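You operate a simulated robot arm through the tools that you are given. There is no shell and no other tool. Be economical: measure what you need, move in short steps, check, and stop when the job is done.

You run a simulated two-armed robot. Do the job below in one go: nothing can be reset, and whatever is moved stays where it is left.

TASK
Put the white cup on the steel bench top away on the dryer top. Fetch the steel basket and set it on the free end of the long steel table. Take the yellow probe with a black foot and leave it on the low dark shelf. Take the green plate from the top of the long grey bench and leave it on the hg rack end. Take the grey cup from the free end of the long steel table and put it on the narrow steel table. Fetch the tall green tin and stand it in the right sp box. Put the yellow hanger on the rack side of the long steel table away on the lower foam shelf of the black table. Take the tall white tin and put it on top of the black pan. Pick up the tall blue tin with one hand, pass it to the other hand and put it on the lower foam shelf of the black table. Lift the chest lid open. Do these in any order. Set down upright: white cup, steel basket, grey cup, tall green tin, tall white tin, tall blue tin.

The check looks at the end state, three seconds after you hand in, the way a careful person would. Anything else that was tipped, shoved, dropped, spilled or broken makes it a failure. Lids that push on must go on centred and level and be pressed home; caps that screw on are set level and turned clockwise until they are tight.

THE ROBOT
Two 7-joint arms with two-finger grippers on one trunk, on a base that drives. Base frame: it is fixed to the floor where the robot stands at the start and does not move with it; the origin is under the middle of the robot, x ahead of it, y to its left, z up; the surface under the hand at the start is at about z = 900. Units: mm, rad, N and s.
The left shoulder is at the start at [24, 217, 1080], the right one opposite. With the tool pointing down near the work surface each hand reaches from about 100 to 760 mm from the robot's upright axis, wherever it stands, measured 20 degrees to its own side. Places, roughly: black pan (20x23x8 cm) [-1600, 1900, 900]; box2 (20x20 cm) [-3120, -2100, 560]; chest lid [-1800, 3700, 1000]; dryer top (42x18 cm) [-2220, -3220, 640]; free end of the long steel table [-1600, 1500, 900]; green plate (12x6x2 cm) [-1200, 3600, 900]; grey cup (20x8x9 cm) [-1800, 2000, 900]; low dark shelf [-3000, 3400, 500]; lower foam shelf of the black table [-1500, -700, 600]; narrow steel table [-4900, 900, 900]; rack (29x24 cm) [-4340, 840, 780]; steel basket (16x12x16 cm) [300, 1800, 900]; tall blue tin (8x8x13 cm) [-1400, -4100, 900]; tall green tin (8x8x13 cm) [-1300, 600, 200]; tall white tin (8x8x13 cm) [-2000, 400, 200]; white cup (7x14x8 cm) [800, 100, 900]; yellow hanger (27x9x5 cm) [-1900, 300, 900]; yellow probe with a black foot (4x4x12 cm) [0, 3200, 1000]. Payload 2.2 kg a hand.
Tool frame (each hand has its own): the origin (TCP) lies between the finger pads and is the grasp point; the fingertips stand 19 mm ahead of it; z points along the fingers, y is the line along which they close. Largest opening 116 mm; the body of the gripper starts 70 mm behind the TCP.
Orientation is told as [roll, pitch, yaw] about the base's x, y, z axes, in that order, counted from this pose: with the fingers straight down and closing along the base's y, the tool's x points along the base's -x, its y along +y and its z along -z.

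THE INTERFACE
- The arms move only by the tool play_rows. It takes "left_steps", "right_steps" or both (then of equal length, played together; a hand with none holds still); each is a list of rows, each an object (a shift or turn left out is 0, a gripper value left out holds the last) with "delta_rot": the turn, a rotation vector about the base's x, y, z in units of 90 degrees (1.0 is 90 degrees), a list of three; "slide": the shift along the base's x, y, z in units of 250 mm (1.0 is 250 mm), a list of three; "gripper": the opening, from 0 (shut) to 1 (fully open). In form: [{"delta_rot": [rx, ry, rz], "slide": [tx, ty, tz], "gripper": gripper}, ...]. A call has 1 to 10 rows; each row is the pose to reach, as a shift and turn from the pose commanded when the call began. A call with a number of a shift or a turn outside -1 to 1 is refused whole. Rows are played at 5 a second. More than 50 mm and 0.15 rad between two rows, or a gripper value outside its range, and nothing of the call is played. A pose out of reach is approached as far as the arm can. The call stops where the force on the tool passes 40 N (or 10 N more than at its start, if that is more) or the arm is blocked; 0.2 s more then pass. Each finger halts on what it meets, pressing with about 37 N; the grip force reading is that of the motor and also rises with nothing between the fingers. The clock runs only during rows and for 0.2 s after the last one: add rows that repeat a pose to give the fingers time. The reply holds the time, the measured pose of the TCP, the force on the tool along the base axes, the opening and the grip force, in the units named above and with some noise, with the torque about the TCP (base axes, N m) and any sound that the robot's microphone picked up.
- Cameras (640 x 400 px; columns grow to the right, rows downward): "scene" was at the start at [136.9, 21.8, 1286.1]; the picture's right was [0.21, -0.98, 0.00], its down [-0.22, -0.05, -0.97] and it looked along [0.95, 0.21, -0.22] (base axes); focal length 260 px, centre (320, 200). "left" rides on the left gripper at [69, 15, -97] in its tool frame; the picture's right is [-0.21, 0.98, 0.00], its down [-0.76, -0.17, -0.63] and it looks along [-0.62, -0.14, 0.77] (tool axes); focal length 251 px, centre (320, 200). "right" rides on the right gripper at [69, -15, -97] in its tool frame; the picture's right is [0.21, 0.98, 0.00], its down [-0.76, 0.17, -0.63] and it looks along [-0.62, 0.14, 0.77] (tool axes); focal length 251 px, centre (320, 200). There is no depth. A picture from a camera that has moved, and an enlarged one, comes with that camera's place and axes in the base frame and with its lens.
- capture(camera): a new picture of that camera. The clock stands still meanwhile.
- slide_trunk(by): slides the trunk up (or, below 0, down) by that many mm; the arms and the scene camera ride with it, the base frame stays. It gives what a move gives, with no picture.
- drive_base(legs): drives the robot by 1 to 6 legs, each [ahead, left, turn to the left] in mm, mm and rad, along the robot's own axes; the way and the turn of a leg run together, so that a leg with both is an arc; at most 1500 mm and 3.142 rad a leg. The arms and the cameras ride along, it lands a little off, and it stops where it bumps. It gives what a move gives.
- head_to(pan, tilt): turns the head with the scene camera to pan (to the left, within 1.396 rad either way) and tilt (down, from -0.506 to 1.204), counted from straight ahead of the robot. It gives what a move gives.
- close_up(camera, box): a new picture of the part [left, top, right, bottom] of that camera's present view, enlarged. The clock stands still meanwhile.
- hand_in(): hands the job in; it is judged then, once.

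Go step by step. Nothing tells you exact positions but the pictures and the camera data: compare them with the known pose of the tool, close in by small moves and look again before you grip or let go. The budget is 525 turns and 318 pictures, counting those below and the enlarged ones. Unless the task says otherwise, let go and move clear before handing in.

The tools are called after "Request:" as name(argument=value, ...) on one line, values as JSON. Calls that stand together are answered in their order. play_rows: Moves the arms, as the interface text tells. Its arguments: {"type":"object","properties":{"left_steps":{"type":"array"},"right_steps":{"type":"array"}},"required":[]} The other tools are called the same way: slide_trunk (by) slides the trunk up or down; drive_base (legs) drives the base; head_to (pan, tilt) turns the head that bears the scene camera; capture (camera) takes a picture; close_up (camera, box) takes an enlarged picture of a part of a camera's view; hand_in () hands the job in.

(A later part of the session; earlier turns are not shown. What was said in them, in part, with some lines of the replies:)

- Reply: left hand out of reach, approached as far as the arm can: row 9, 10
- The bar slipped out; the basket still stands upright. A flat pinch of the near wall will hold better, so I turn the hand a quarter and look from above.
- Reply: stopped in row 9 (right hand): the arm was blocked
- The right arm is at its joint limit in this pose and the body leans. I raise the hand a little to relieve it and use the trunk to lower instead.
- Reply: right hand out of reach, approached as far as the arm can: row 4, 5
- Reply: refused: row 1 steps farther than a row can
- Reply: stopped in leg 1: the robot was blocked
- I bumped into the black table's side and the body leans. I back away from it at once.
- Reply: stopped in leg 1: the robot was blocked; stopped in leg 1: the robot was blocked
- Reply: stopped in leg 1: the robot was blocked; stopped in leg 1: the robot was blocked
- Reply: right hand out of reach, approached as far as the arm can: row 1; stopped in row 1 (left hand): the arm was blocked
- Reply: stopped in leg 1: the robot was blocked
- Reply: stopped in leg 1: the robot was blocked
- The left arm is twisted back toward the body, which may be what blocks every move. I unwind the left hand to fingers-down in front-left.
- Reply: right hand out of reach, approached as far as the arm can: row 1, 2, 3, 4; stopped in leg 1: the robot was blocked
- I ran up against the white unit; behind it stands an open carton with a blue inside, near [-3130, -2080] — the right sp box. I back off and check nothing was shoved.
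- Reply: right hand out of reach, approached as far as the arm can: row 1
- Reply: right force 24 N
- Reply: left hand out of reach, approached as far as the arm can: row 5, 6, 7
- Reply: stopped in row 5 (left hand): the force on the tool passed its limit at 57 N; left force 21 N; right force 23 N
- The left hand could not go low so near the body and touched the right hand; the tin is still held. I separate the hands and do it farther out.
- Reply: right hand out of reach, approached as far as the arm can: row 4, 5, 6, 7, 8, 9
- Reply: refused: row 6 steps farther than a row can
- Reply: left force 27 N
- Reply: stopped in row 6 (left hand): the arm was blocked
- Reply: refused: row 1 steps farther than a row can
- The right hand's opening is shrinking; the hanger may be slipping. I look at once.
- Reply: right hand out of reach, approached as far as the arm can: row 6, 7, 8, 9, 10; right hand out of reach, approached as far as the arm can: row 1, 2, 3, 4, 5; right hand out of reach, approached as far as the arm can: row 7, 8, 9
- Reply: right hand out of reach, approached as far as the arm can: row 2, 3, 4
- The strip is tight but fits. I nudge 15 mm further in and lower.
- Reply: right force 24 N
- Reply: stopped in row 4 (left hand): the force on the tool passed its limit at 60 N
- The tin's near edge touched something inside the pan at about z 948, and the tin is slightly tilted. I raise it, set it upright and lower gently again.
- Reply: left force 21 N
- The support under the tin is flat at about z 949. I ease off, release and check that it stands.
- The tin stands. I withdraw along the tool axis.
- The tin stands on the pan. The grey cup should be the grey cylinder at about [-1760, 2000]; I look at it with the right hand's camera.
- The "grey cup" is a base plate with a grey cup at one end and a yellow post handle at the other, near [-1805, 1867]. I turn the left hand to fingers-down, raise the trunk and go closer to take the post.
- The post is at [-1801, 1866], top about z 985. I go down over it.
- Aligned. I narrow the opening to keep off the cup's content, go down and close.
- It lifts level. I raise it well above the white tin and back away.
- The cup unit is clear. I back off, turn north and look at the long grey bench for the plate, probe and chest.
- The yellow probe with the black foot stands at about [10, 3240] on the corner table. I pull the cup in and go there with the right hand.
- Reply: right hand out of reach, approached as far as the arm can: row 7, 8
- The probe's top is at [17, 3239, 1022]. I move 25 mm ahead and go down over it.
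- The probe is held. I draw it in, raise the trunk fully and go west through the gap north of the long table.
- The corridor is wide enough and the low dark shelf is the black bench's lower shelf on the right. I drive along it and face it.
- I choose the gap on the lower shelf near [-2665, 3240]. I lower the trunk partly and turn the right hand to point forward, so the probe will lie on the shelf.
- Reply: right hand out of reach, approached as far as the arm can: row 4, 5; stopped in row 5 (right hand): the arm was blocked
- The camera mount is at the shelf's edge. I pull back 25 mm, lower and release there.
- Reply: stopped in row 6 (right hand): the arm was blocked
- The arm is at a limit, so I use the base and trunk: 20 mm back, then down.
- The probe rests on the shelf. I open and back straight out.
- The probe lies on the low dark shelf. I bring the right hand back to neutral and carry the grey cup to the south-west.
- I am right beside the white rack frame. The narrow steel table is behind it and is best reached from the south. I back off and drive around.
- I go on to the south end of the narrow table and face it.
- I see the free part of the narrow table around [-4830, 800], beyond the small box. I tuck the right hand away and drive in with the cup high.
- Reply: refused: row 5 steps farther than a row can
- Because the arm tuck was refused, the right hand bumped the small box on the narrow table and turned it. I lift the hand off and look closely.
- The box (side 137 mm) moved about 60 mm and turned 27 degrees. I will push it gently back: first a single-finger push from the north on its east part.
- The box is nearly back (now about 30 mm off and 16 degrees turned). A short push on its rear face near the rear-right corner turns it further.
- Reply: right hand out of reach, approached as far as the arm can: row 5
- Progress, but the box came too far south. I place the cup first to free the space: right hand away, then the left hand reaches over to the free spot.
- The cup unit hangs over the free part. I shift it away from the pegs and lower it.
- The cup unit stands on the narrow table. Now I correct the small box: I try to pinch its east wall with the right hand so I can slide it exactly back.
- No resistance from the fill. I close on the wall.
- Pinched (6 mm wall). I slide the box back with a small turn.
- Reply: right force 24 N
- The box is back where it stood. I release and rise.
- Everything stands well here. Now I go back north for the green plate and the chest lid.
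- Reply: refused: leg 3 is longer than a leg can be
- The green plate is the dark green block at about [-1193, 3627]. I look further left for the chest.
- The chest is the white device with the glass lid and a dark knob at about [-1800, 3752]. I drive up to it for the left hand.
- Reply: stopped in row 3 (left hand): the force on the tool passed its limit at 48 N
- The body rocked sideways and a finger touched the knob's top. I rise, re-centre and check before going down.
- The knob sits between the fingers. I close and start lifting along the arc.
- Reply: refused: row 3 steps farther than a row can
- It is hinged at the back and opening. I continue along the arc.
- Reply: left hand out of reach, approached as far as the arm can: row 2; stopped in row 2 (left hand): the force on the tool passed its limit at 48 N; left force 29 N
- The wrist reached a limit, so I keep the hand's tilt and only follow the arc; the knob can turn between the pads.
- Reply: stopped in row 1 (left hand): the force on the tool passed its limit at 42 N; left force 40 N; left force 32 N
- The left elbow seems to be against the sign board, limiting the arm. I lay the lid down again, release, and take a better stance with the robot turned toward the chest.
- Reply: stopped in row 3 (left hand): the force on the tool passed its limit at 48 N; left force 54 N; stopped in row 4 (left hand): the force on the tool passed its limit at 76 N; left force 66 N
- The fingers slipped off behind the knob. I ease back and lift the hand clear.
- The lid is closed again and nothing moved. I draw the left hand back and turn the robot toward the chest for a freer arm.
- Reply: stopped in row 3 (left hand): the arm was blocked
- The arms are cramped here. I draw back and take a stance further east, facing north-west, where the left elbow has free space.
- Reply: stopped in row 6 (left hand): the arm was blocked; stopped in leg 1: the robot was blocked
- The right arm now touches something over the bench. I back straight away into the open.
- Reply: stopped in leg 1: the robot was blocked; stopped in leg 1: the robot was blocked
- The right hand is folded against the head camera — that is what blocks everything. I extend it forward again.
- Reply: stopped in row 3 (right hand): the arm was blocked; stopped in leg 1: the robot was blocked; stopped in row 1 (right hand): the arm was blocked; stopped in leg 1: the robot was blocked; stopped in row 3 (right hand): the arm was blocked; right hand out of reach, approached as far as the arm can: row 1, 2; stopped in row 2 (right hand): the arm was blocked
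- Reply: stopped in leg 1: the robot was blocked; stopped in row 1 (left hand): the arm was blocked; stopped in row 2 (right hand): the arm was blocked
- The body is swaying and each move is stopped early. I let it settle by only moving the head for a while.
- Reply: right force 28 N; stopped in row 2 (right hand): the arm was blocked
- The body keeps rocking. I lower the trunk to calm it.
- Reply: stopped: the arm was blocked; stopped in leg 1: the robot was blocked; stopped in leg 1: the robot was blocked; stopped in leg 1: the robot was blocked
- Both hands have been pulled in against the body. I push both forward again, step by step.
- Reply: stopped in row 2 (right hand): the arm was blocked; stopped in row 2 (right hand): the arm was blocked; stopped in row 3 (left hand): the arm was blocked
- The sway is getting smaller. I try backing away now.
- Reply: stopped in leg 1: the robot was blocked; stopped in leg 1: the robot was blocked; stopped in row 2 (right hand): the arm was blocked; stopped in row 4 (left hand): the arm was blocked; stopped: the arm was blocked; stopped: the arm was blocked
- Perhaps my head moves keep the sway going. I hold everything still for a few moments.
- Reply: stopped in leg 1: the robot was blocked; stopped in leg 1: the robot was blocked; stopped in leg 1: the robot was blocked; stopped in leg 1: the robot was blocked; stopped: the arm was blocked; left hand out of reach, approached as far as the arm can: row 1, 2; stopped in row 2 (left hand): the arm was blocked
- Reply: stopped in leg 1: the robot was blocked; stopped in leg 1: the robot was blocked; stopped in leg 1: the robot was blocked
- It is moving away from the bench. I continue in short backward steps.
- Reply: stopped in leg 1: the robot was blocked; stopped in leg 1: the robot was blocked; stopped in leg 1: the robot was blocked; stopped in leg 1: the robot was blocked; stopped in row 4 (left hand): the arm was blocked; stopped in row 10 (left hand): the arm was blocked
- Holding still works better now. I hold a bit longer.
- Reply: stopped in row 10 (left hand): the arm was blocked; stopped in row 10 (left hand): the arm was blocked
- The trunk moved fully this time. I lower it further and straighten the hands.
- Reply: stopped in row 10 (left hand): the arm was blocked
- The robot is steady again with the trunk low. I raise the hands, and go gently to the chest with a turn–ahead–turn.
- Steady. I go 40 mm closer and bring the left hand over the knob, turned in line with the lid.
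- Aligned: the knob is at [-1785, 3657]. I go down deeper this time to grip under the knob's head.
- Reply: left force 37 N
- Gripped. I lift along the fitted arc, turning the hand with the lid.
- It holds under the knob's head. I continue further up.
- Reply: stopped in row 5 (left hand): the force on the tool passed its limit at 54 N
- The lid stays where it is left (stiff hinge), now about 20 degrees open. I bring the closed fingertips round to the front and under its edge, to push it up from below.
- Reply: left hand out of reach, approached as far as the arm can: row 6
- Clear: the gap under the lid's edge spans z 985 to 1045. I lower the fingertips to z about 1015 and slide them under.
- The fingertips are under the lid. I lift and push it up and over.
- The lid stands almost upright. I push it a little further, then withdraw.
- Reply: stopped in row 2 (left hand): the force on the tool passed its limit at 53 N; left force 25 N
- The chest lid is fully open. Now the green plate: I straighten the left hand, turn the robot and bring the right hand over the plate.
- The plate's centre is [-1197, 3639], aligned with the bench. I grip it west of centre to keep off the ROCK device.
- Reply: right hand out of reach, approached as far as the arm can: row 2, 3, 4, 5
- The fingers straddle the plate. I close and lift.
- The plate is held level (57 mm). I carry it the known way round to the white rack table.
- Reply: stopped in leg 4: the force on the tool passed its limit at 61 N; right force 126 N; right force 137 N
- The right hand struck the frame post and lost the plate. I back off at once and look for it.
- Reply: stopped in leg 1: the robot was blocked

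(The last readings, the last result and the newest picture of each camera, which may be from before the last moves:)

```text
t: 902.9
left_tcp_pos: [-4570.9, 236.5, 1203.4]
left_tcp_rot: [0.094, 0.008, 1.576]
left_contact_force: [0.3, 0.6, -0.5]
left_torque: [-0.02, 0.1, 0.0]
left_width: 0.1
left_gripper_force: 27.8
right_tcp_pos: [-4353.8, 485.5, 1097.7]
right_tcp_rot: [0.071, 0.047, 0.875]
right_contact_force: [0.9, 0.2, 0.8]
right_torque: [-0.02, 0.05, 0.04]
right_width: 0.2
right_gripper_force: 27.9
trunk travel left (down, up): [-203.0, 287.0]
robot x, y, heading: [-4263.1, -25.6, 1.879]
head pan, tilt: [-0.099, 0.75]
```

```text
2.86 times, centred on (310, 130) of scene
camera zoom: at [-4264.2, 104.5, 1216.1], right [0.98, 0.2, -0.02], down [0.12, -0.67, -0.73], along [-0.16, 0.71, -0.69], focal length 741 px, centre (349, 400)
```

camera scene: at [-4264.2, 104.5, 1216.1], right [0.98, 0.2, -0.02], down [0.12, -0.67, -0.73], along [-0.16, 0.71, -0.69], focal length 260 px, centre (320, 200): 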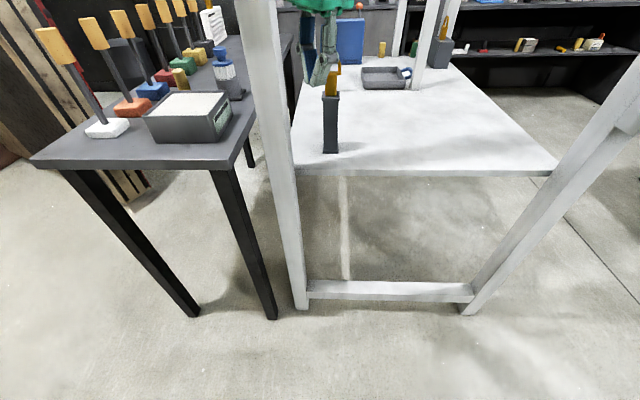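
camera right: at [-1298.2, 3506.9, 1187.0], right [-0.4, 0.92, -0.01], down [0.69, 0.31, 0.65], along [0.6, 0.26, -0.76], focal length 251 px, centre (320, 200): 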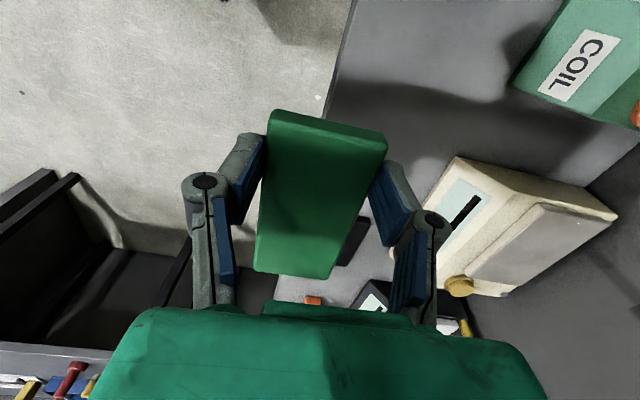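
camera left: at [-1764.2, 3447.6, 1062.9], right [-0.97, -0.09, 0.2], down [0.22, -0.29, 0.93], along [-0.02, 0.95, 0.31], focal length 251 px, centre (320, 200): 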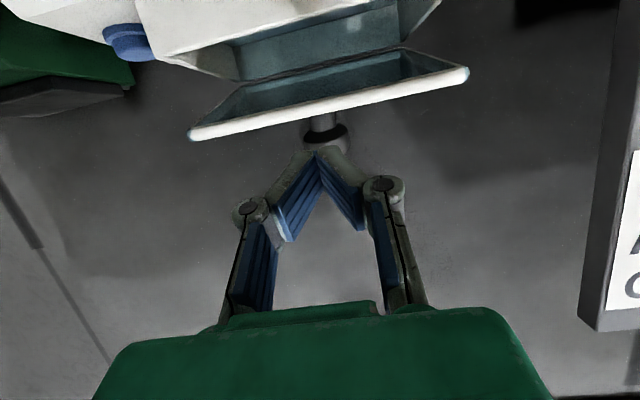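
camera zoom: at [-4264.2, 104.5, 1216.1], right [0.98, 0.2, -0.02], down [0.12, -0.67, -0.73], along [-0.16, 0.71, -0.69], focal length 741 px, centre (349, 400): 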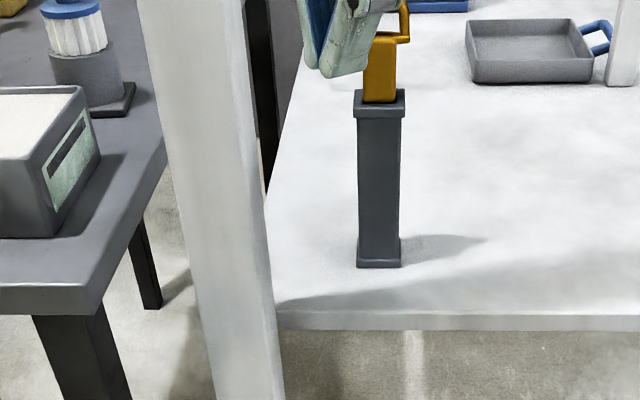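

Request:
capture(camera="left")

Request:
capture(camera="right")

```text
33 pictures are left
camera left: at [-4576.9, 169.5, 1303.2], right [-0.97, 0.21, 0.09], down [0.22, 0.76, 0.61], along [0.06, 0.61, -0.79], focal length 251 px, centre (320, 200)
```

left: 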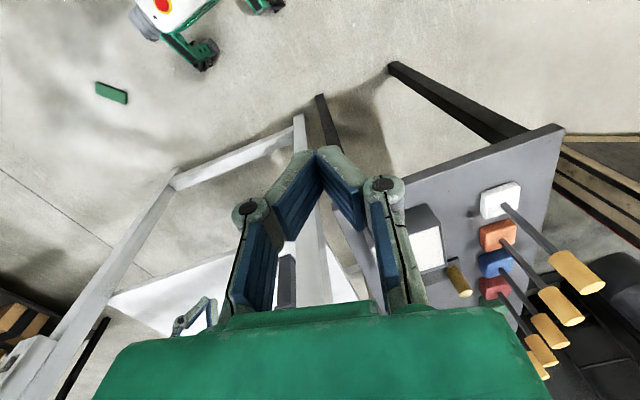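

```text
32 pictures are left
camera right: at [-4377.5, 421.5, 1197.3], right [-0.88, 0.46, 0.08], down [0.41, 0.68, 0.61], along [0.23, 0.57, -0.79], focal length 251 px, centre (320, 200)
```

right: 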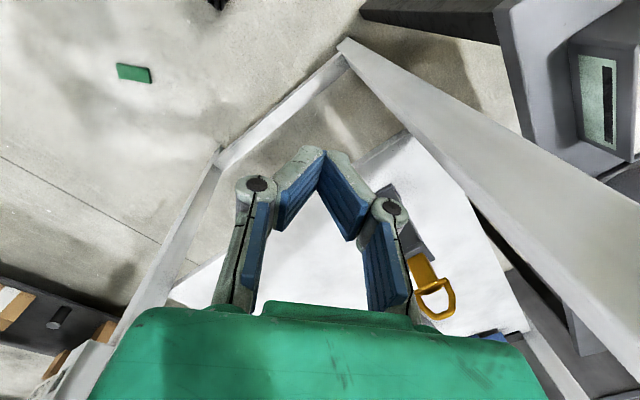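

Found it: the plate lies flat on the floor near [-3683, 303]. I drive round to it and will pick it up from there.

Request:
drive_base(legs=[[-180, 0, 0]])

Request:
play_rows(right_steps=[{"delta_rot": [0, 0, 0.09]}, {"delta_rot": [0, 0, 0.18]}, {"delta_rot": [0, 0, 0.27]}, {"delta_rot": [0, 0, 0.36]}, {"delta_rot": [0, 0, 0.45]}, {"delta_rot": [0, 0, 0.54]}, {"delta_rot": [0, 0, 0.62]}, {"delta_rot": [0, 0, 0.62], "gripper": 1}])

Request:
drive_base(legs=[[0, 0, -1.88], [730, 0, 0], [0, 0, 1.2], [0, 0, 1.2]])

Request:
head_to(pan=-0.3, tilt=0.9)

Request:
capture(camera="scene")

```text
t: 904.4
left_tcp_pos: [-4484.7, 76.5, 1211.0]
left_tcp_rot: [0.118, 0.013, 1.57]
left_contact_force: [2.3, 0.2, -0.7]
left_torque: [0.04, 0.26, -0.01]
left_width: 0.1
left_gripper_force: 28.5
right_tcp_pos: [-4269.0, 323.2, 1098.7]
right_tcp_rot: [0.086, 0.067, 0.872]
right_contact_force: [2.5, 1.5, -0.3]
right_torque: [-0.06, 0.17, -0.01]
right_width: 0.0
right_gripper_force: 29.1
trunk travel left (down, up): [-203.0, 287.0]
robot x, y, heading: [-4206.0, -194.9, 1.876]
head pan, tilt: [-0.099, 0.75]
```

```text
t: 906.4
left_tcp_pos: [-4546.7, 50.0, 1200.3]
left_tcp_rot: [0.06, -0.01, 1.571]
left_contact_force: [-2.3, -0.7, 0.2]
left_torque: [0.04, -0.13, 0.0]
left_width: 0.0
left_gripper_force: 28.5
right_tcp_pos: [-4327.3, 298.4, 1104.5]
right_tcp_rot: [0.041, 0.036, 1.845]
right_contact_force: [-2.0, -0.6, -0.9]
right_torque: [0.12, -0.18, 0.01]
right_width: 116.0
right_gripper_force: 0.0
trunk travel left (down, up): [-203.0, 287.0]
robot x, y, heading: [-4207.3, -196.1, 1.879]
head pan, tilt: [-0.099, 0.75]
stopped in row 8 (right hand): the arm was blocked; the commanded pose is now the measured one
```

```text
t: 920.9
left_tcp_pos: [-3906.5, -179.6, 1196.3]
left_tcp_rot: [0.051, -0.015, 2.09]
left_contact_force: [-1.3, -0.2, 0.0]
left_torque: [0.13, -0.13, -0.02]
left_width: 0.2
left_gripper_force: 28.4
right_tcp_pos: [-3838.2, 148.2, 1104.1]
right_tcp_rot: [0.029, 0.034, 2.365]
right_contact_force: [-1.7, -1.6, -1.8]
right_torque: [0.23, -0.13, 0.0]
right_width: 116.0
right_gripper_force: 0.0
trunk travel left (down, up): [-203.0, 287.0]
robot x, y, heading: [-3477.2, -211.9, 2.397]
head pan, tilt: [-0.099, 0.75]
```

```text
t: 921.7
left_tcp_pos: [-3897.4, -169.9, 1201.7]
left_tcp_rot: [0.066, -0.009, 2.093]
left_contact_force: [-1.3, -0.2, -0.1]
left_torque: [0.08, -0.06, -0.04]
left_width: 0.1
left_gripper_force: 28.9
right_tcp_pos: [-3829.6, 155.4, 1102.7]
right_tcp_rot: [0.043, 0.035, 2.368]
right_contact_force: [-0.3, -1.1, 0.4]
right_torque: [0.1, -0.06, -0.03]
right_width: 115.8
right_gripper_force: 0.1
trunk travel left (down, up): [-203.0, 287.0]
robot x, y, heading: [-3479.1, -215.7, 2.395]
head pan, tilt: [-0.3, 0.901]
```

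```text
31 pictures are left
camera scene: at [-3551.6, -121.0, 1204.8], right [0.87, 0.5, 0.0], down [0.4, -0.68, -0.62], along [-0.31, 0.54, -0.79], focal length 260 px, centre (320, 200)
```

scene: 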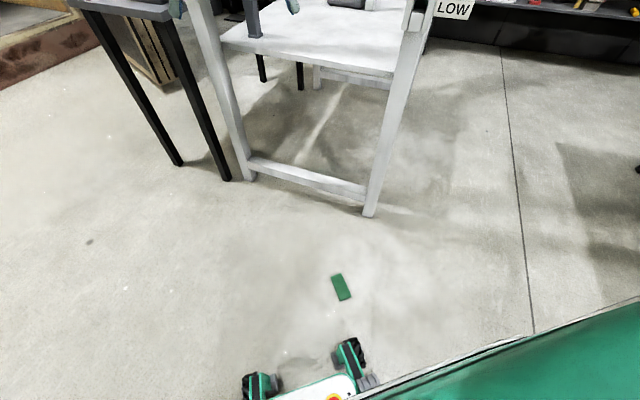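

The plate lies in front, right of me. I drive 110 mm closer, lower the trunk, and bring the right hand down to the floor.

Request:
drive_base(legs=[[110, 0, 0]])

Request:
slide_trunk(by=-198)

Request:
play_rows(right_steps=[{"slide": [0.12, 0.04, -0.13]}, {"slide": [0.24, 0.08, -0.26]}, {"slide": [0.36, 0.12, -0.39]}, {"slide": [0.48, 0.16, -0.52]}, {"slide": [0.6, 0.2, -0.65]}, {"slide": [0.72, 0.24, -0.78]}, {"slide": [0.82, 0.26, -0.91]}, {"slide": [0.9, 0.28, -1.0]}, {"slide": [0.9, 0.28, -1.0]}])

Request:
play_rows(right_steps=[{"slide": [0, 0, -0.18]}, {"slide": [0, 0, -0.36]}, {"slide": [0, 0, -0.54]}, {"slide": [0, 0, -0.72]}, {"slide": [0, 0, -0.88]}, {"slide": [0, 0, -1]}])

Request:
capture(camera="right")

```text
t: 922.9
left_tcp_pos: [-3961.2, -78.8, 1203.6]
left_tcp_rot: [0.077, -0.004, 2.09]
left_contact_force: [0.7, -0.6, 0.8]
left_torque: [0.01, -0.01, 0.01]
left_width: 0.0
left_gripper_force: 28.8
right_tcp_pos: [-3894.3, 246.3, 1103.5]
right_tcp_rot: [0.059, 0.036, 2.366]
right_contact_force: [-0.3, 1.3, -1.1]
right_torque: [-0.03, 0.04, -0.05]
right_width: 115.9
right_gripper_force: 0.0
trunk travel left (down, up): [-203.0, 287.0]
robot x, y, heading: [-3554.9, -139.1, 2.392]
head pan, tilt: [-0.3, 0.901]
```

```text
t: 925.0
left_tcp_pos: [-3970.7, -93.1, 1006.4]
left_tcp_rot: [0.067, -0.009, 2.095]
left_contact_force: [-1.0, -2.7, 0.7]
left_torque: [0.13, -0.16, 0.0]
left_width: 0.0
left_gripper_force: 28.8
right_tcp_pos: [-3903.8, 232.0, 908.0]
right_tcp_rot: [0.047, 0.033, 2.372]
right_contact_force: [-0.7, -1.7, -0.8]
right_torque: [0.14, -0.14, 0.01]
right_width: 116.0
right_gripper_force: 0.0
trunk travel left (down, up): [-5.0, 485.0]
robot x, y, heading: [-3561.1, -138.2, 2.397]
head pan, tilt: [-0.3, 0.901]
```

```text
t: 927.0
left_tcp_pos: [-3926.3, -44.5, 1015.8]
left_tcp_rot: [0.116, 0.004, 2.088]
left_contact_force: [0.9, 2.0, 0.0]
left_torque: [-0.12, 0.1, 0.03]
left_width: 0.0
left_gripper_force: 28.3
right_tcp_pos: [-3640.0, 343.0, 649.6]
right_tcp_rot: [0.099, 0.037, 2.362]
right_contact_force: [1.3, 0.1, -0.2]
right_torque: [-0.07, 0.09, -0.03]
right_width: 116.1
right_gripper_force: 0.0
trunk travel left (down, up): [-5.0, 485.0]
robot x, y, heading: [-3550.7, -128.4, 2.398]
head pan, tilt: [-0.3, 0.901]
```

```text
t: 928.4
left_tcp_pos: [-3935.4, -53.6, 1013.2]
left_tcp_rot: [0.109, 0.002, 2.09]
left_contact_force: [-0.3, 0.5, -0.7]
left_torque: [-0.12, 0.05, -0.01]
left_width: 0.0
left_gripper_force: 28.2
right_tcp_pos: [-3648.4, 333.9, 402.5]
right_tcp_rot: [0.089, 0.038, 2.362]
right_contact_force: [0.3, -0.1, -1.4]
right_torque: [-0.09, 0.05, 0.02]
right_width: 115.8
right_gripper_force: 0.0
trunk travel left (down, up): [-5.0, 485.0]
robot x, y, heading: [-3557.4, -135.1, 2.396]
head pan, tilt: [-0.3, 0.901]
```

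```text
30 pictures are left
camera right: at [-3584.1, 305.7, 500.1], right [-0.53, -0.84, 0.09], down [-0.63, 0.47, 0.62], along [-0.56, 0.27, -0.78], focal length 251 px, centre (320, 200)
```

right: 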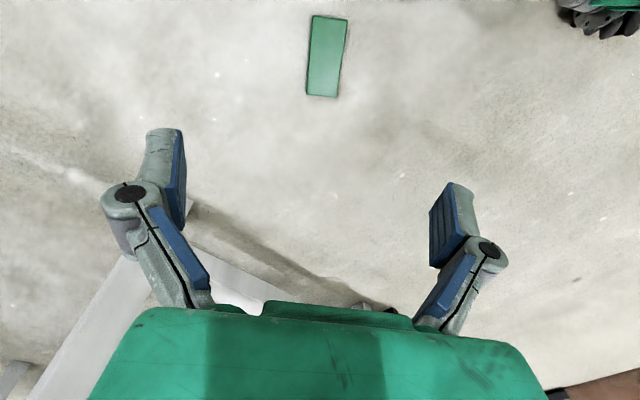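

The plate's centre is [-3678, 301]. I correct the hand's tilt and go down in stages.

Request:
play_rows(right_steps=[{"slide": [-0.04, -0.044, -0.12], "delta_rot": [0.02, -0.008, 0.022]}, {"slide": [-0.08, -0.088, -0.28], "delta_rot": [0.04, -0.016, 0.044]}, {"slide": [-0.12, -0.132, -0.45], "delta_rot": [0.057, -0.023, 0.067]}, {"slide": [-0.12, -0.132, -0.62], "delta_rot": [0.057, -0.023, 0.067]}, {"slide": [-0.12, -0.132, -0.8], "delta_rot": [0.057, -0.023, 0.067]}, {"slide": [-0.12, -0.132, -0.96], "delta_rot": [0.057, -0.023, 0.067]}, {"slide": [-0.12, -0.132, -1.0], "delta_rot": [0.057, -0.023, 0.067]}, {"slide": [-0.12, -0.132, -1.0], "delta_rot": [0.057, -0.023, 0.067]}])

Request:
capture(camera="right")

```text
t: 930.2
left_tcp_pos: [-3948.2, -69.1, 1010.6]
left_tcp_rot: [0.093, -0.003, 2.09]
left_contact_force: [-0.4, -1.0, -0.2]
left_torque: [0.01, -0.04, 0.0]
left_width: 0.0
left_gripper_force: 28.4
right_tcp_pos: [-3685.6, 293.5, 156.4]
right_tcp_rot: [-0.017, 0.004, 2.469]
right_contact_force: [-0.3, 0.7, 0.0]
right_torque: [0.04, 0.01, -0.02]
right_width: 116.0
right_gripper_force: 0.0
trunk travel left (down, up): [-5.0, 485.0]
robot x, y, heading: [-3562.8, -137.7, 2.393]
head pan, tilt: [-0.3, 0.901]
```

```text
29 pictures are left
camera right: at [-3622.3, 261.6, 254.0], right [-0.44, -0.9, -0.02], down [-0.7, 0.33, 0.63], along [-0.56, 0.29, -0.78], focal length 251 px, centre (320, 200)
```

right: 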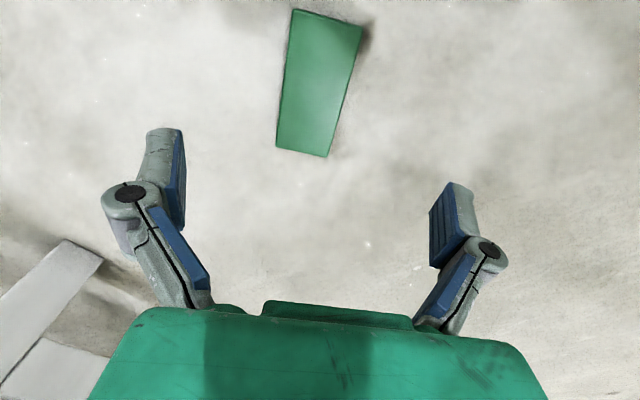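

Request:
play_rows(right_steps=[{"slide": [0.022, 0.034, -0.12]}, {"slide": [0.022, 0.034, -0.26]}, {"slide": [0.022, 0.034, -0.4]}, {"slide": [0.022, 0.034, -0.48]}, {"slide": [0.022, 0.034, -0.528]}, {"slide": [0.022, 0.034, -0.528]}, {"slide": [0.022, 0.034, -0.528], "gripper": 0}, {"slide": [0.022, 0.034, -0.528], "gripper": 0}, {"slide": [0.022, 0.034, -0.528], "gripper": 0}, {"slide": [0.022, 0.034, -0.528], "gripper": 0}])

Request:
play_rows(right_steps=[{"slide": [0, 0, 0.08]}, {"slide": [0, 0, 0.2]}, {"slide": [0, 0, 0.38]}, {"slide": [0, 0, 0.56]}, {"slide": [0, 0, 0.74]}, {"slide": [0, 0, 0.92]}, {"slide": [0, 0, 1]}])

Request:
capture(camera="right")

```text
t: 932.4
left_tcp_pos: [-3946.2, -67.0, 1011.8]
left_tcp_rot: [0.094, -0.002, 2.092]
left_contact_force: [0.0, 0.5, -0.8]
left_torque: [0.03, 0.0, 0.01]
left_width: 0.0
left_gripper_force: 28.4
right_tcp_pos: [-3678.2, 296.9, 53.0]
right_tcp_rot: [-0.015, 0.003, 2.469]
right_contact_force: [-0.3, -0.4, 0.1]
right_torque: [-0.01, 0.03, -0.02]
right_width: 0.1
right_gripper_force: 28.4
right hand out of reach, approached as far as the arm can: row 4, 5, 6, 7, 8, 9, 10
trunk travel left (down, up): [-5.0, 485.0]
robot x, y, heading: [-3559.4, -135.0, 2.39]
head pan, tilt: [-0.3, 0.901]
```

```text
t: 934.0
left_tcp_pos: [-3947.3, -68.1, 1010.9]
left_tcp_rot: [0.091, -0.003, 2.09]
left_contact_force: [-0.4, 0.2, 0.0]
left_torque: [-0.01, 0.01, -0.02]
left_width: 0.3
left_gripper_force: 28.8
right_tcp_pos: [-3677.8, 294.6, 303.8]
right_tcp_rot: [-0.016, 0.003, 2.468]
right_contact_force: [0.1, 0.5, -0.5]
right_torque: [0.0, -0.01, 0.01]
right_width: 0.0
right_gripper_force: 28.7
trunk travel left (down, up): [-5.0, 485.0]
robot x, y, heading: [-3556.9, -137.4, 2.393]
head pan, tilt: [-0.3, 0.901]
```

```text
28 pictures are left
camera right: at [-3614.9, 263.6, 401.2], right [-0.44, -0.9, -0.02], down [-0.7, 0.33, 0.63], along [-0.56, 0.29, -0.78], focal length 251 px, centre (320, 200)
```

right: 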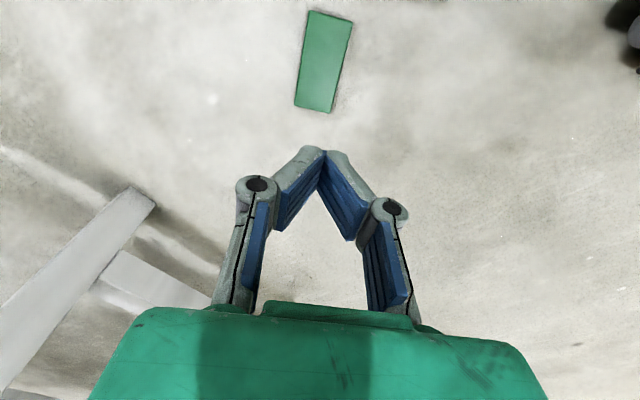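

The floor is just out of reach from here. I shift the robot a little nearer, keeping the wheels clear of the plate.

Request:
drive_base(legs=[[0, 72, 0]])

Request:
drive_base(legs=[[110, 0, 0]])

Request:
capture(camera="right")

```text
t: 935.0
left_tcp_pos: [-3967.0, -88.7, 1016.8]
left_tcp_rot: [0.126, 0.007, 2.087]
left_contact_force: [0.5, 2.5, -0.2]
left_torque: [-0.09, 0.13, -0.02]
left_width: 0.0
left_gripper_force: 28.4
right_tcp_pos: [-3714.2, 258.9, 295.5]
right_tcp_rot: [0.014, 0.003, 2.466]
right_contact_force: [1.0, 0.8, 0.2]
right_torque: [-0.1, 0.13, 0.01]
right_width: 0.0
right_gripper_force: 28.8
trunk travel left (down, up): [-5.0, 485.0]
robot x, y, heading: [-3599.1, -181.2, 2.393]
head pan, tilt: [-0.3, 0.901]
```

```text
t: 936.2
left_tcp_pos: [-4075.5, -43.9, 1009.5]
left_tcp_rot: [0.089, -0.005, 2.09]
left_contact_force: [-0.5, 0.0, 0.2]
left_torque: [0.03, -0.07, 0.03]
left_width: 0.0
left_gripper_force: 28.4
right_tcp_pos: [-3803.2, 321.8, 306.0]
right_tcp_rot: [-0.022, 0.004, 2.468]
right_contact_force: [-0.8, 0.1, -0.6]
right_torque: [0.0, -0.02, -0.03]
right_width: 0.0
right_gripper_force: 28.8
trunk travel left (down, up): [-5.0, 485.0]
robot x, y, heading: [-3683.5, -109.6, 2.396]
head pan, tilt: [-0.3, 0.901]
```

```text
27 pictures are left
camera right: at [-3740.2, 290.8, 402.6], right [-0.44, -0.9, -0.02], down [-0.71, 0.33, 0.63], along [-0.55, 0.29, -0.78], focal length 251 px, centre (320, 200)
```

right: 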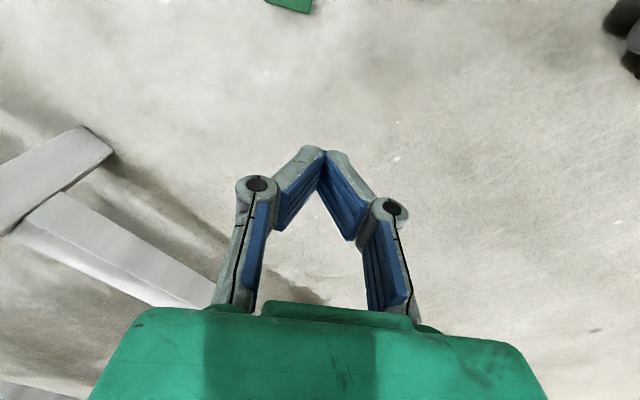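

Request:
play_rows(right_steps=[{"slide": [0.12, -0.02, -0.08], "gripper": 1}, {"slide": [0.24, -0.04, -0.16]}, {"slide": [0.36, -0.06, -0.26]}, {"slide": [0.46, -0.08, -0.38]}, {"slide": [0.49, -0.088, -0.54]}, {"slide": [0.49, -0.088, -0.7]}, {"slide": [0.49, -0.088, -0.8]}, {"slide": [0.49, -0.088, -0.8]}])

Request:
capture(camera="right")

```text
t: 938.0
left_tcp_pos: [-4053.5, -26.3, 1016.4]
left_tcp_rot: [0.114, -0.002, 2.088]
left_contact_force: [1.3, 1.3, -0.3]
left_torque: [-0.06, 0.06, 0.01]
left_width: 0.0
left_gripper_force: 28.5
right_tcp_pos: [-3673.4, 305.8, 98.4]
right_tcp_rot: [0.001, -0.002, 2.465]
right_contact_force: [1.0, 0.1, 0.1]
right_torque: [0.01, 0.04, 0.01]
right_width: 116.0
right_gripper_force: 0.1
trunk travel left (down, up): [-5.0, 485.0]
robot x, y, heading: [-3680.1, -106.7, 2.397]
head pan, tilt: [-0.3, 0.901]
```

```text
26 pictures are left
camera right: at [-3608.1, 275.0, 195.3], right [-0.44, -0.9, 0.0], down [-0.69, 0.34, 0.63], along [-0.57, 0.28, -0.77], focal length 251 px, centre (320, 200)
```

right: 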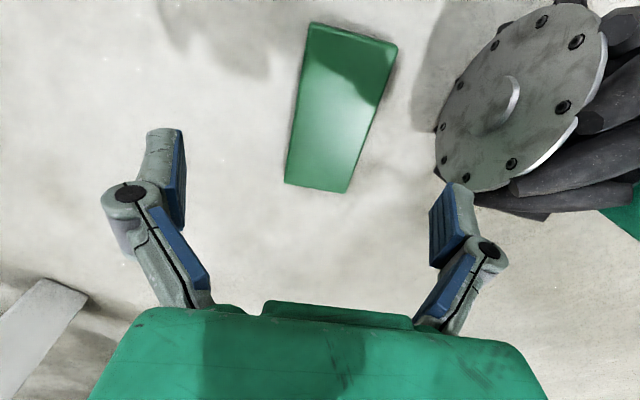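

Request:
play_rows(right_steps=[{"slide": [-0.02, -0.02, -0.06], "gripper": 0.75}, {"slide": [-0.024, -0.024, -0.14]}, {"slide": [-0.024, -0.024, -0.22]}, {"slide": [-0.024, -0.024, -0.27]}, {"slide": [-0.024, -0.024, -0.3]}, {"slide": [-0.024, -0.024, -0.3]}, {"slide": [-0.024, -0.024, -0.3], "gripper": 0}, {"slide": [-0.024, -0.024, -0.3], "gripper": 0}, {"slide": [-0.024, -0.024, -0.3], "gripper": 0}, {"slide": [-0.024, -0.024, -0.3], "gripper": 0}])

```text
t: 940.2
left_tcp_pos: [-4059.6, -31.5, 1013.5]
left_tcp_rot: [0.107, -0.001, 2.089]
left_contact_force: [-0.1, -0.2, 0.5]
left_torque: [-0.02, 0.06, 0.01]
left_width: 0.1
left_gripper_force: 28.7
right_tcp_pos: [-3681.6, 297.4, 25.6]
right_tcp_rot: [-0.006, -0.003, 2.468]
right_contact_force: [0.3, 0.3, 0.7]
right_torque: [0.02, -0.03, 0.0]
right_width: 57.1
right_gripper_force: 36.7
trunk travel left (down, up): [-5.0, 485.0]
robot x, y, heading: [-3686.6, -108.6, 2.396]
head pan, tilt: [-0.3, 0.901]
```

The plate is gripped (57 mm). I lift it, raise the trunk a bit and bring the hand up.

Request:
play_rows(right_steps=[{"slide": [0, 0, 0.06]}, {"slide": [0, 0, 0.16]}, {"slide": [0, 0, 0.3]}, {"slide": [0, 0, 0.44]}, {"slide": [0, 0, 0.58]}, {"slide": [0, 0, 0.72]}, {"slide": [0, 0, 0.86]}, {"slide": [0, 0, 1]}])

Request:
slide_trunk(by=180)

Request:
play_rows(right_steps=[{"slide": [-0.03, 0.03, 0.14]}, {"slide": [-0.06, 0.06, 0.28]}, {"slide": [-0.09, 0.09, 0.42]}, {"slide": [-0.12, 0.12, 0.56]}, {"slide": [-0.16, 0.15, 0.7]}, {"slide": [-0.2, 0.18, 0.84]}, {"slide": [-0.24, 0.21, 0.96]}, {"slide": [-0.24, 0.21, 0.96]}])

Request:
play_rows(right_steps=[{"slide": [-0.05, 0.03, 0.14]}, {"slide": [-0.1, 0.06, 0.28]}, {"slide": [-0.15, 0.09, 0.42]}, {"slide": [-0.2, 0.12, 0.56]}, {"slide": [-0.25, 0.15, 0.7]}, {"slide": [-0.25, 0.15, 0.84]}, {"slide": [-0.25, 0.15, 0.9]}, {"slide": [-0.25, 0.15, 0.9]}])

Request:
capture(camera="right")

```text
t: 942.0
left_tcp_pos: [-4061.0, -35.1, 1014.5]
left_tcp_rot: [0.105, -0.005, 2.089]
left_contact_force: [0.3, 0.2, -0.2]
left_torque: [-0.02, -0.03, -0.02]
left_width: 0.1
left_gripper_force: 29.0
right_tcp_pos: [-3682.3, 297.2, 281.0]
right_tcp_rot: [-0.008, -0.001, 2.469]
right_contact_force: [-0.4, 0.1, -1.7]
right_torque: [-0.03, -0.04, 0.01]
right_width: 57.1
right_gripper_force: 36.6
trunk travel left (down, up): [-5.0, 485.0]
robot x, y, heading: [-3683.1, -107.3, 2.398]
head pan, tilt: [-0.3, 0.901]
```

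```text
t: 944.0
left_tcp_pos: [-4062.5, -34.3, 1193.8]
left_tcp_rot: [0.104, -0.004, 2.089]
left_contact_force: [0.0, -0.2, 1.2]
left_torque: [0.02, -0.02, -0.03]
left_width: 0.1
left_gripper_force: 27.9
right_tcp_pos: [-3682.6, 297.8, 458.0]
right_tcp_rot: [-0.008, 0.0, 2.468]
right_contact_force: [-0.4, 0.0, -1.2]
right_torque: [-0.04, 0.01, -0.01]
right_width: 57.2
right_gripper_force: 36.6
trunk travel left (down, up): [-185.0, 305.0]
robot x, y, heading: [-3685.6, -111.5, 2.398]
head pan, tilt: [-0.3, 0.901]
```

```text
t: 945.8
left_tcp_pos: [-4061.2, -35.6, 1194.3]
left_tcp_rot: [0.105, -0.004, 2.09]
left_contact_force: [-0.5, 0.5, -0.5]
left_torque: [0.02, -0.03, 0.02]
left_width: 0.0
left_gripper_force: 28.4
right_tcp_pos: [-3744.3, 349.6, 698.9]
right_tcp_rot: [-0.005, -0.002, 2.469]
right_contact_force: [0.1, 0.2, -2.6]
right_torque: [-0.05, -0.02, 0.02]
right_width: 57.1
right_gripper_force: 36.6
trunk travel left (down, up): [-185.0, 305.0]
robot x, y, heading: [-3686.1, -108.0, 2.395]
head pan, tilt: [-0.3, 0.901]
```

```text
t: 947.6
left_tcp_pos: [-4061.5, -35.5, 1193.8]
left_tcp_rot: [0.106, -0.004, 2.09]
left_contact_force: [-0.3, -0.5, 0.3]
left_torque: [-0.02, -0.02, 0.0]
left_width: 0.0
left_gripper_force: 28.6
right_tcp_pos: [-3806.2, 388.5, 924.9]
right_tcp_rot: [-0.006, -0.001, 2.467]
right_contact_force: [0.2, 0.0, -2.1]
right_torque: [-0.02, 0.0, 0.01]
right_width: 56.7
right_gripper_force: 37.0
trunk travel left (down, up): [-185.0, 305.0]
robot x, y, heading: [-3685.4, -104.3, 2.401]
head pan, tilt: [-0.3, 0.901]
```

```text
25 pictures are left
camera right: at [-3741.0, 357.1, 1020.5], right [-0.44, -0.9, -0.01], down [-0.7, 0.34, 0.63], along [-0.56, 0.28, -0.77], focal length 251 px, centre (320, 200)
```

right: 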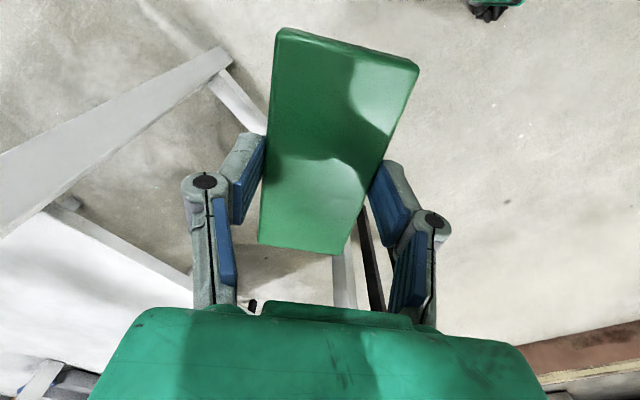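

The plate is held level. I move to the west in small legs and face the rack table.

Request:
drive_base(legs=[[0, 0, 0.66]])

Request:
drive_base(legs=[[560, 0, 0]])

Request:
drive_base(legs=[[0, 0, -0.75]])

Request:
drive_base(legs=[[0, 0, -0.74]])

Request:
head_to(pan=-0.1, tilt=0.45)

Request:
capture(camera="scene")

```text
t: 949.8
left_tcp_pos: [-4024.4, -281.8, 1194.0]
left_tcp_rot: [0.107, -0.003, 2.755]
left_contact_force: [0.0, 0.3, 0.0]
left_torque: [-0.02, 0.01, 0.0]
left_width: 0.1
left_gripper_force: 28.3
right_tcp_pos: [-4084.1, 207.8, 923.7]
right_tcp_rot: [-0.007, -0.002, 3.133]
right_contact_force: [0.1, 0.3, -1.9]
right_torque: [-0.01, -0.01, -0.02]
right_width: 57.0
right_gripper_force: 36.5
trunk travel left (down, up): [-185.0, 305.0]
robot x, y, heading: [-3683.7, -106.3, 3.063]
head pan, tilt: [-0.3, 0.901]
```

```text
t: 953.0
left_tcp_pos: [-4585.6, -234.9, 1195.4]
left_tcp_rot: [0.103, -0.007, 2.752]
left_contact_force: [0.1, -1.7, 0.9]
left_torque: [-0.02, -0.01, -0.01]
left_width: 0.0
left_gripper_force: 28.3
right_tcp_pos: [-4642.5, 256.2, 923.5]
right_tcp_rot: [-0.007, -0.004, 3.129]
right_contact_force: [-0.1, 0.6, -2.0]
right_torque: [0.02, -0.03, 0.0]
right_width: 57.2
right_gripper_force: 37.1
trunk travel left (down, up): [-185.0, 305.0]
robot x, y, heading: [-4247.8, -60.0, 3.058]
head pan, tilt: [-0.3, 0.901]
```

```text
t: 955.4
left_tcp_pos: [-4612.3, 39.8, 1196.6]
left_tcp_rot: [0.105, -0.008, 2.005]
left_contact_force: [0.5, -1.0, 0.4]
left_torque: [0.03, 0.0, -0.01]
left_width: 0.0
left_gripper_force: 28.8
right_tcp_pos: [-4322.0, 440.1, 926.0]
right_tcp_rot: [-0.007, -0.006, 2.383]
right_contact_force: [-0.6, 0.1, -2.3]
right_torque: [-0.01, 0.01, 0.0]
right_width: 57.3
right_gripper_force: 36.8
trunk travel left (down, up): [-185.0, 305.0]
robot x, y, heading: [-4241.7, -60.9, 2.311]
head pan, tilt: [-0.3, 0.901]
```

```text
t: 957.8
left_tcp_pos: [-4450.7, 258.4, 1197.0]
left_tcp_rot: [0.107, -0.01, 1.27]
left_contact_force: [-0.3, 0.5, 1.7]
left_torque: [0.0, -0.01, 0.01]
left_width: 0.2
left_gripper_force: 28.6
right_tcp_pos: [-3965.0, 360.9, 926.9]
right_tcp_rot: [-0.009, -0.005, 1.646]
right_contact_force: [0.7, -0.7, -2.6]
right_torque: [-0.05, 0.0, 0.01]
right_width: 57.0
right_gripper_force: 37.4
trunk travel left (down, up): [-185.0, 305.0]
robot x, y, heading: [-4245.0, -57.9, 1.576]
head pan, tilt: [-0.3, 0.901]
```

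```text
t: 958.7
left_tcp_pos: [-4449.3, 255.3, 1197.9]
left_tcp_rot: [0.108, -0.013, 1.27]
left_contact_force: [-0.4, -0.1, 0.1]
left_torque: [0.05, 0.0, 0.02]
left_width: 0.0
left_gripper_force: 28.6
right_tcp_pos: [-3964.9, 358.0, 925.9]
right_tcp_rot: [-0.009, -0.011, 1.646]
right_contact_force: [0.4, -0.4, -1.4]
right_torque: [-0.01, -0.02, 0.03]
right_width: 57.0
right_gripper_force: 37.4
trunk travel left (down, up): [-185.0, 305.0]
robot x, y, heading: [-4246.4, -59.4, 1.576]
head pan, tilt: [-0.099, 0.45]
```

```text
24 pictures are left
camera scene: at [-4234.3, 74.3, 1225.0], right [1.0, -0.1, 0.0], down [-0.04, -0.44, -0.9], along [0.09, 0.89, -0.44], focal length 260 px, centre (320, 200)
```

scene: 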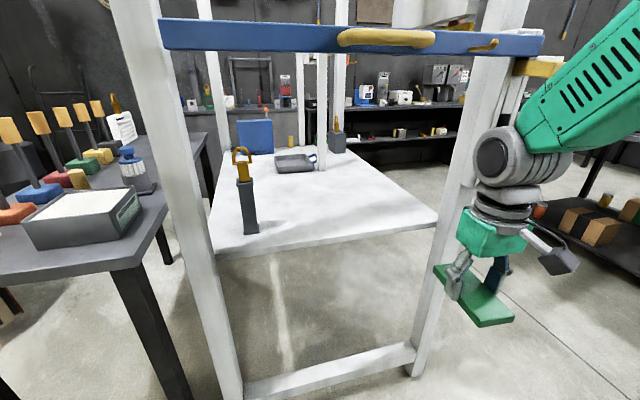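

A clear view of the rack table: free surface around [-4270, 830], the blue beam above at z about 1270. I drive ahead and bring the plate in low under the beam.

Request:
drive_base(legs=[[225, 0, 0]])

Request:
play_rows(right_steps=[{"slide": [-0.16, 0, -0.05]}, {"slide": [-0.32, 0, -0.1]}, {"slide": [-0.48, 0, -0.15]}, {"slide": [-0.64, 0, -0.2]}, {"slide": [-0.8, 0, -0.25]}, {"slide": [-0.95, 0, -0.3]}, {"slide": [-1, 0, -0.33]}, {"slide": [-1, 0, -0.33]}])

Request:
play_rows(right_steps=[{"slide": [-0.1, 0.1, 0]}, {"slide": [-0.2, 0.2, 0]}, {"slide": [-0.21, 0.36, 0]}, {"slide": [-0.21, 0.52, 0]}, {"slide": [-0.21, 0.68, 0]}, {"slide": [-0.21, 0.84, 0]}, {"slide": [-0.21, 0.95, 0]}, {"slide": [-0.21, 0.95, 0]}])

Request:
capture(camera="scene")

```text
t: 960.4
left_tcp_pos: [-4450.0, 482.3, 1197.4]
left_tcp_rot: [0.107, -0.012, 1.268]
left_contact_force: [0.0, -0.2, -0.5]
left_torque: [-0.01, -0.02, -0.02]
left_width: 0.0
left_gripper_force: 28.8
right_tcp_pos: [-3965.0, 583.7, 926.6]
right_tcp_rot: [-0.009, -0.008, 1.646]
right_contact_force: [0.2, -0.2, -1.9]
right_torque: [-0.04, -0.02, 0.0]
right_width: 57.1
right_gripper_force: 36.6
trunk travel left (down, up): [-185.0, 305.0]
robot x, y, heading: [-4244.2, 165.8, 1.572]
head pan, tilt: [-0.099, 0.45]
```

```text
t: 962.2
left_tcp_pos: [-4449.8, 479.0, 1197.3]
left_tcp_rot: [0.108, -0.015, 1.266]
left_contact_force: [-0.1, -0.4, 0.2]
left_torque: [-0.02, 0.01, 0.04]
left_width: 0.0
left_gripper_force: 28.7
right_tcp_pos: [-4213.2, 590.2, 865.4]
right_tcp_rot: [0.047, -0.029, 1.615]
right_contact_force: [-0.1, 0.8, -1.5]
right_torque: [-0.03, 0.02, -0.01]
right_width: 57.1
right_gripper_force: 37.5
trunk travel left (down, up): [-185.0, 305.0]
robot x, y, heading: [-4245.1, 166.8, 1.574]
head pan, tilt: [-0.099, 0.45]
```

```text
t: 964.0
left_tcp_pos: [-4449.9, 477.9, 1198.0]
left_tcp_rot: [0.107, -0.016, 1.269]
left_contact_force: [-0.2, 0.1, -0.1]
left_torque: [-0.01, 0.0, -0.03]
left_width: 0.1
left_gripper_force: 28.3
right_tcp_pos: [-4268.3, 821.5, 841.9]
right_tcp_rot: [-0.011, -0.01, 1.644]
right_contact_force: [0.2, 0.7, -2.9]
right_torque: [0.02, 0.01, -0.01]
right_width: 57.2
right_gripper_force: 36.7
trunk travel left (down, up): [-185.0, 305.0]
robot x, y, heading: [-4245.2, 164.1, 1.566]
head pan, tilt: [-0.099, 0.45]
```

```text
23 pictures are left
camera scene: at [-4236.3, 300.5, 1225.0], right [1.0, -0.1, 0.0], down [-0.04, -0.44, -0.9], along [0.09, 0.89, -0.44], focal length 260 px, centre (320, 200)
```

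scene: 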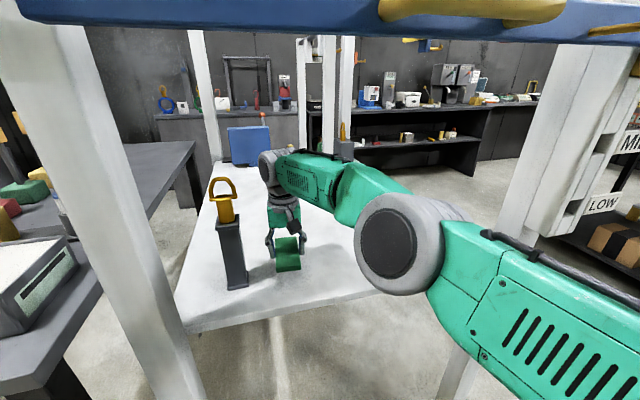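

Over the rack surface. I lower and set the plate down.

Request:
play_rows(right_steps=[{"slide": [-0.02, 0.0, -0.05]}, {"slide": [-0.02, 0.0, -0.1]}, {"slide": [-0.02, 0.0, -0.12]}, {"slide": [-0.02, 0.0, -0.136]}, {"slide": [-0.02, 0.0, -0.136]}])

Request:
close_up(camera="scene", box=[190, 140, 350, 300])

```text
t: 965.2
left_tcp_pos: [-4451.3, 478.3, 1197.2]
left_tcp_rot: [0.107, -0.013, 1.266]
left_contact_force: [0.4, 0.4, 0.1]
left_torque: [0.01, -0.01, 0.0]
left_width: 0.0
left_gripper_force: 28.3
right_tcp_pos: [-4275.3, 818.3, 811.4]
right_tcp_rot: [-0.01, -0.011, 1.647]
right_contact_force: [-0.2, 0.5, -2.0]
right_torque: [-0.01, 0.01, -0.02]
right_width: 56.8
right_gripper_force: 37.3
right hand out of reach, approached as far as the arm can: row 1, 3, 4, 5
trunk travel left (down, up): [-185.0, 305.0]
robot x, y, heading: [-4246.1, 165.2, 1.57]
head pan, tilt: [-0.099, 0.45]
```

```text
2.50 times, centred on (270, 220) of scene
camera zoom: at [-4237.9, 300.5, 1225.0], right [1.0, -0.1, 0.0], down [-0.04, -0.44, -0.9], along [0.09, 0.89, -0.44], focal length 649 px, centre (445, 150)
```

zoom: 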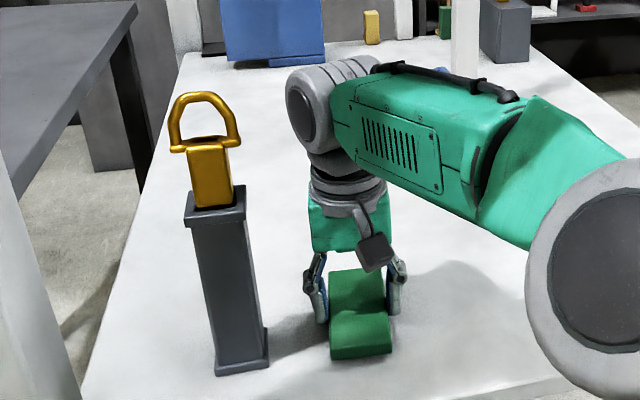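

Request:
slide_trunk(by=-5)

Request:
slide_trunk(by=-4)

```text
t: 965.7
left_tcp_pos: [-4451.0, 477.9, 1192.2]
left_tcp_rot: [0.107, -0.013, 1.266]
left_contact_force: [0.0, 0.9, -1.3]
left_torque: [0.0, -0.01, 0.0]
left_width: 0.2
left_gripper_force: 28.5
right_tcp_pos: [-4275.7, 818.3, 807.8]
right_tcp_rot: [-0.008, -0.01, 1.644]
right_contact_force: [-0.3, 0.0, 1.2]
right_torque: [-0.2, 0.1, 0.0]
right_width: 57.0
right_gripper_force: 37.4
trunk travel left (down, up): [-180.0, 310.0]
robot x, y, heading: [-4247.7, 164.6, 1.578]
head pan, tilt: [-0.099, 0.45]
```

```text
t: 966.2
left_tcp_pos: [-4450.8, 477.2, 1188.3]
left_tcp_rot: [0.108, -0.017, 1.267]
left_contact_force: [-0.5, -0.2, 0.3]
left_torque: [-0.01, 0.0, 0.03]
left_width: 0.4
left_gripper_force: 28.4
right_tcp_pos: [-4275.6, 818.2, 806.1]
right_tcp_rot: [-0.009, -0.017, 1.644]
right_contact_force: [-2.5, 4.9, 19.6]
right_torque: [-0.44, 0.12, -0.05]
right_width: 57.3
right_gripper_force: 36.9
trunk travel left (down, up): [-176.0, 314.0]
robot x, y, heading: [-4244.0, 162.3, 1.569]
head pan, tilt: [-0.099, 0.45]
```

Contact. I open a little and rise straight up, then look.

Request:
play_rows(right_steps=[{"gripper": 0.58}, {"gripper": 0.64}, {"gripper": 0.66}, {"slide": [0, 0, 0.1]}, {"slide": [0, 0, 0.2]}, {"slide": [0, -0.1, 0.25]}, {"slide": [0, -0.28, 0.25]}, {"slide": [0, -0.46, 0.25]}, {"slide": [0, -0.64, 0.25]}, {"slide": [0, -0.82, 0.25]}])

Request:
capture(camera="scene")

```text
t: 968.5
left_tcp_pos: [-4448.9, 476.3, 1189.7]
left_tcp_rot: [0.107, -0.018, 1.266]
left_contact_force: [-0.2, -1.1, -0.3]
left_torque: [0.03, 0.0, -0.04]
left_width: 0.0
left_gripper_force: 28.5
right_tcp_pos: [-4262.8, 620.0, 876.3]
right_tcp_rot: [0.033, -0.007, 1.604]
right_contact_force: [1.2, -1.4, -0.6]
right_torque: [0.07, 0.01, 0.0]
right_width: 76.5
right_gripper_force: 0.1
trunk travel left (down, up): [-176.0, 314.0]
robot x, y, heading: [-4245.5, 166.7, 1.571]
head pan, tilt: [-0.099, 0.45]
```

```text
21 pictures are left
camera scene: at [-4236.0, 297.7, 1216.5], right [1.0, -0.1, 0.0], down [-0.04, -0.43, -0.9], along [0.09, 0.9, -0.44], focal length 260 px, centre (320, 200)
```

scene: 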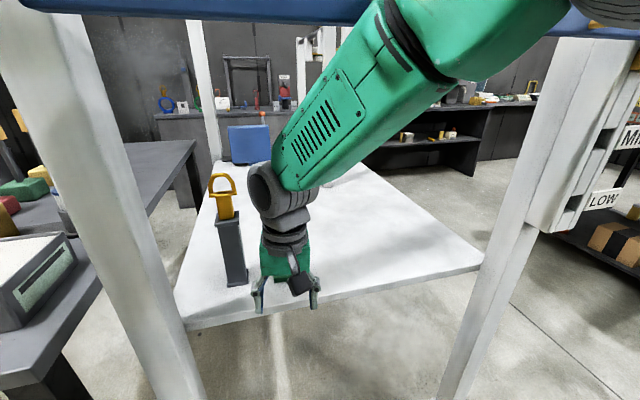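

Request:
drive_base(legs=[[-250, 0, 0]])

Request:
close_up(camera="scene", box=[180, 100, 440, 270])

```text
t: 970.3
left_tcp_pos: [-4448.6, 224.6, 1189.7]
left_tcp_rot: [0.109, -0.016, 1.266]
left_contact_force: [0.4, -0.3, 0.5]
left_torque: [0.02, 0.0, 0.04]
left_width: 0.0
left_gripper_force: 28.7
right_tcp_pos: [-4265.4, 368.7, 880.7]
right_tcp_rot: [0.036, -0.016, 1.611]
right_contact_force: [0.1, 0.5, -0.1]
right_torque: [-0.01, 0.02, 0.02]
right_width: 76.4
right_gripper_force: 0.0
trunk travel left (down, up): [-176.0, 314.0]
robot x, y, heading: [-4243.4, -86.2, 1.578]
head pan, tilt: [-0.099, 0.45]
```

```text
2.35 times, centred on (310, 185) of scene
camera zoom: at [-4235.6, 46.2, 1216.2], right [1.0, -0.1, 0.0], down [-0.04, -0.44, -0.9], along [0.09, 0.89, -0.44], focal length 611 px, centre (344, 235)
```

zoom: 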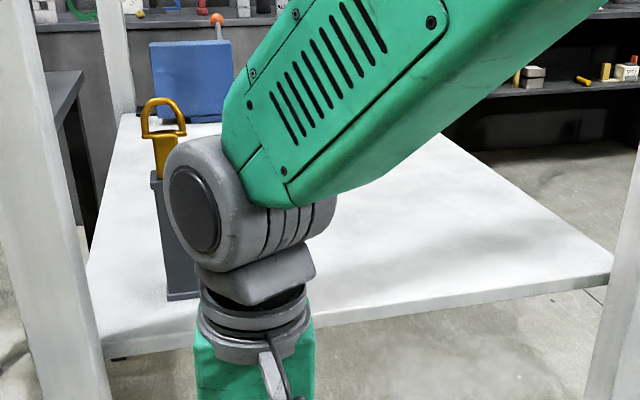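

Request:
capture(camera="right")

Request:
capture(camera="left")

```text
19 pictures are left
camera right: at [-4243.6, 299.9, 975.8], right [-0.97, -0.26, 0.03], down [-0.17, 0.74, 0.65], along [-0.19, 0.62, -0.76], focal length 251 px, centre (320, 200)
```

right: 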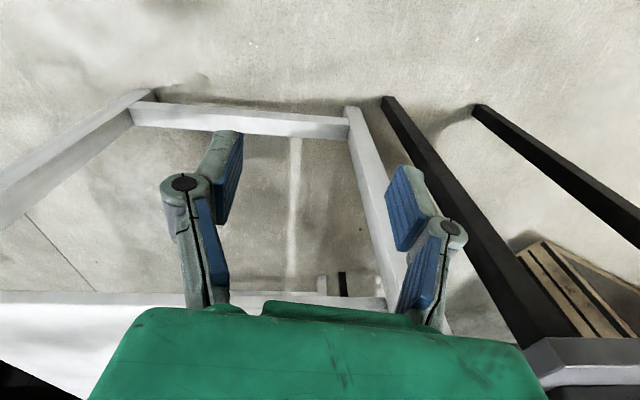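

```text
18 pictures are left
camera left: at [-4474.6, 159.2, 1285.9], right [-0.86, 0.49, 0.11], down [0.45, 0.64, 0.62], along [0.24, 0.59, -0.78], focal length 251 px, centre (320, 200)
```

left: 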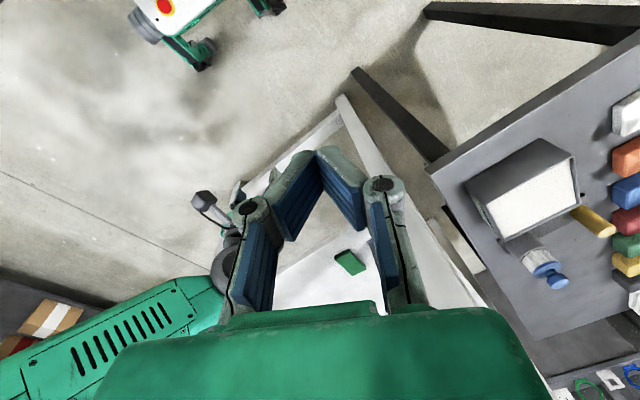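

The green plate lies on the rack table near [-4276, 805], and the cup unit, box and pegs on the narrow table stand as they should. Both hands are empty and clear, so I hand in.

Request:
hand_in()

```text
The job is handed in.
```

All ten items are done and the job is handed in, with the hands empty and clear, but several things did not go cleanly along the way:

- **Steel basket:** it slipped off the handle once on the wall bench and slid about 70 mm before I carried it by the wall instead.
- **Green plate:** it fell to the floor on the way and was picked up again before being set on the rack.
- **Bumps:** I knocked the small box on the narrow table and slid it back to its place by eye. I also bumped the black table, a white unit and the rack post, and saw no damage in the pictures afterwards.
- **White tin:** it stands upright in the black pan, but above the floor you can see in it.
- **Green tin:** it stands in the right box with only its cap showing above the blue fill.
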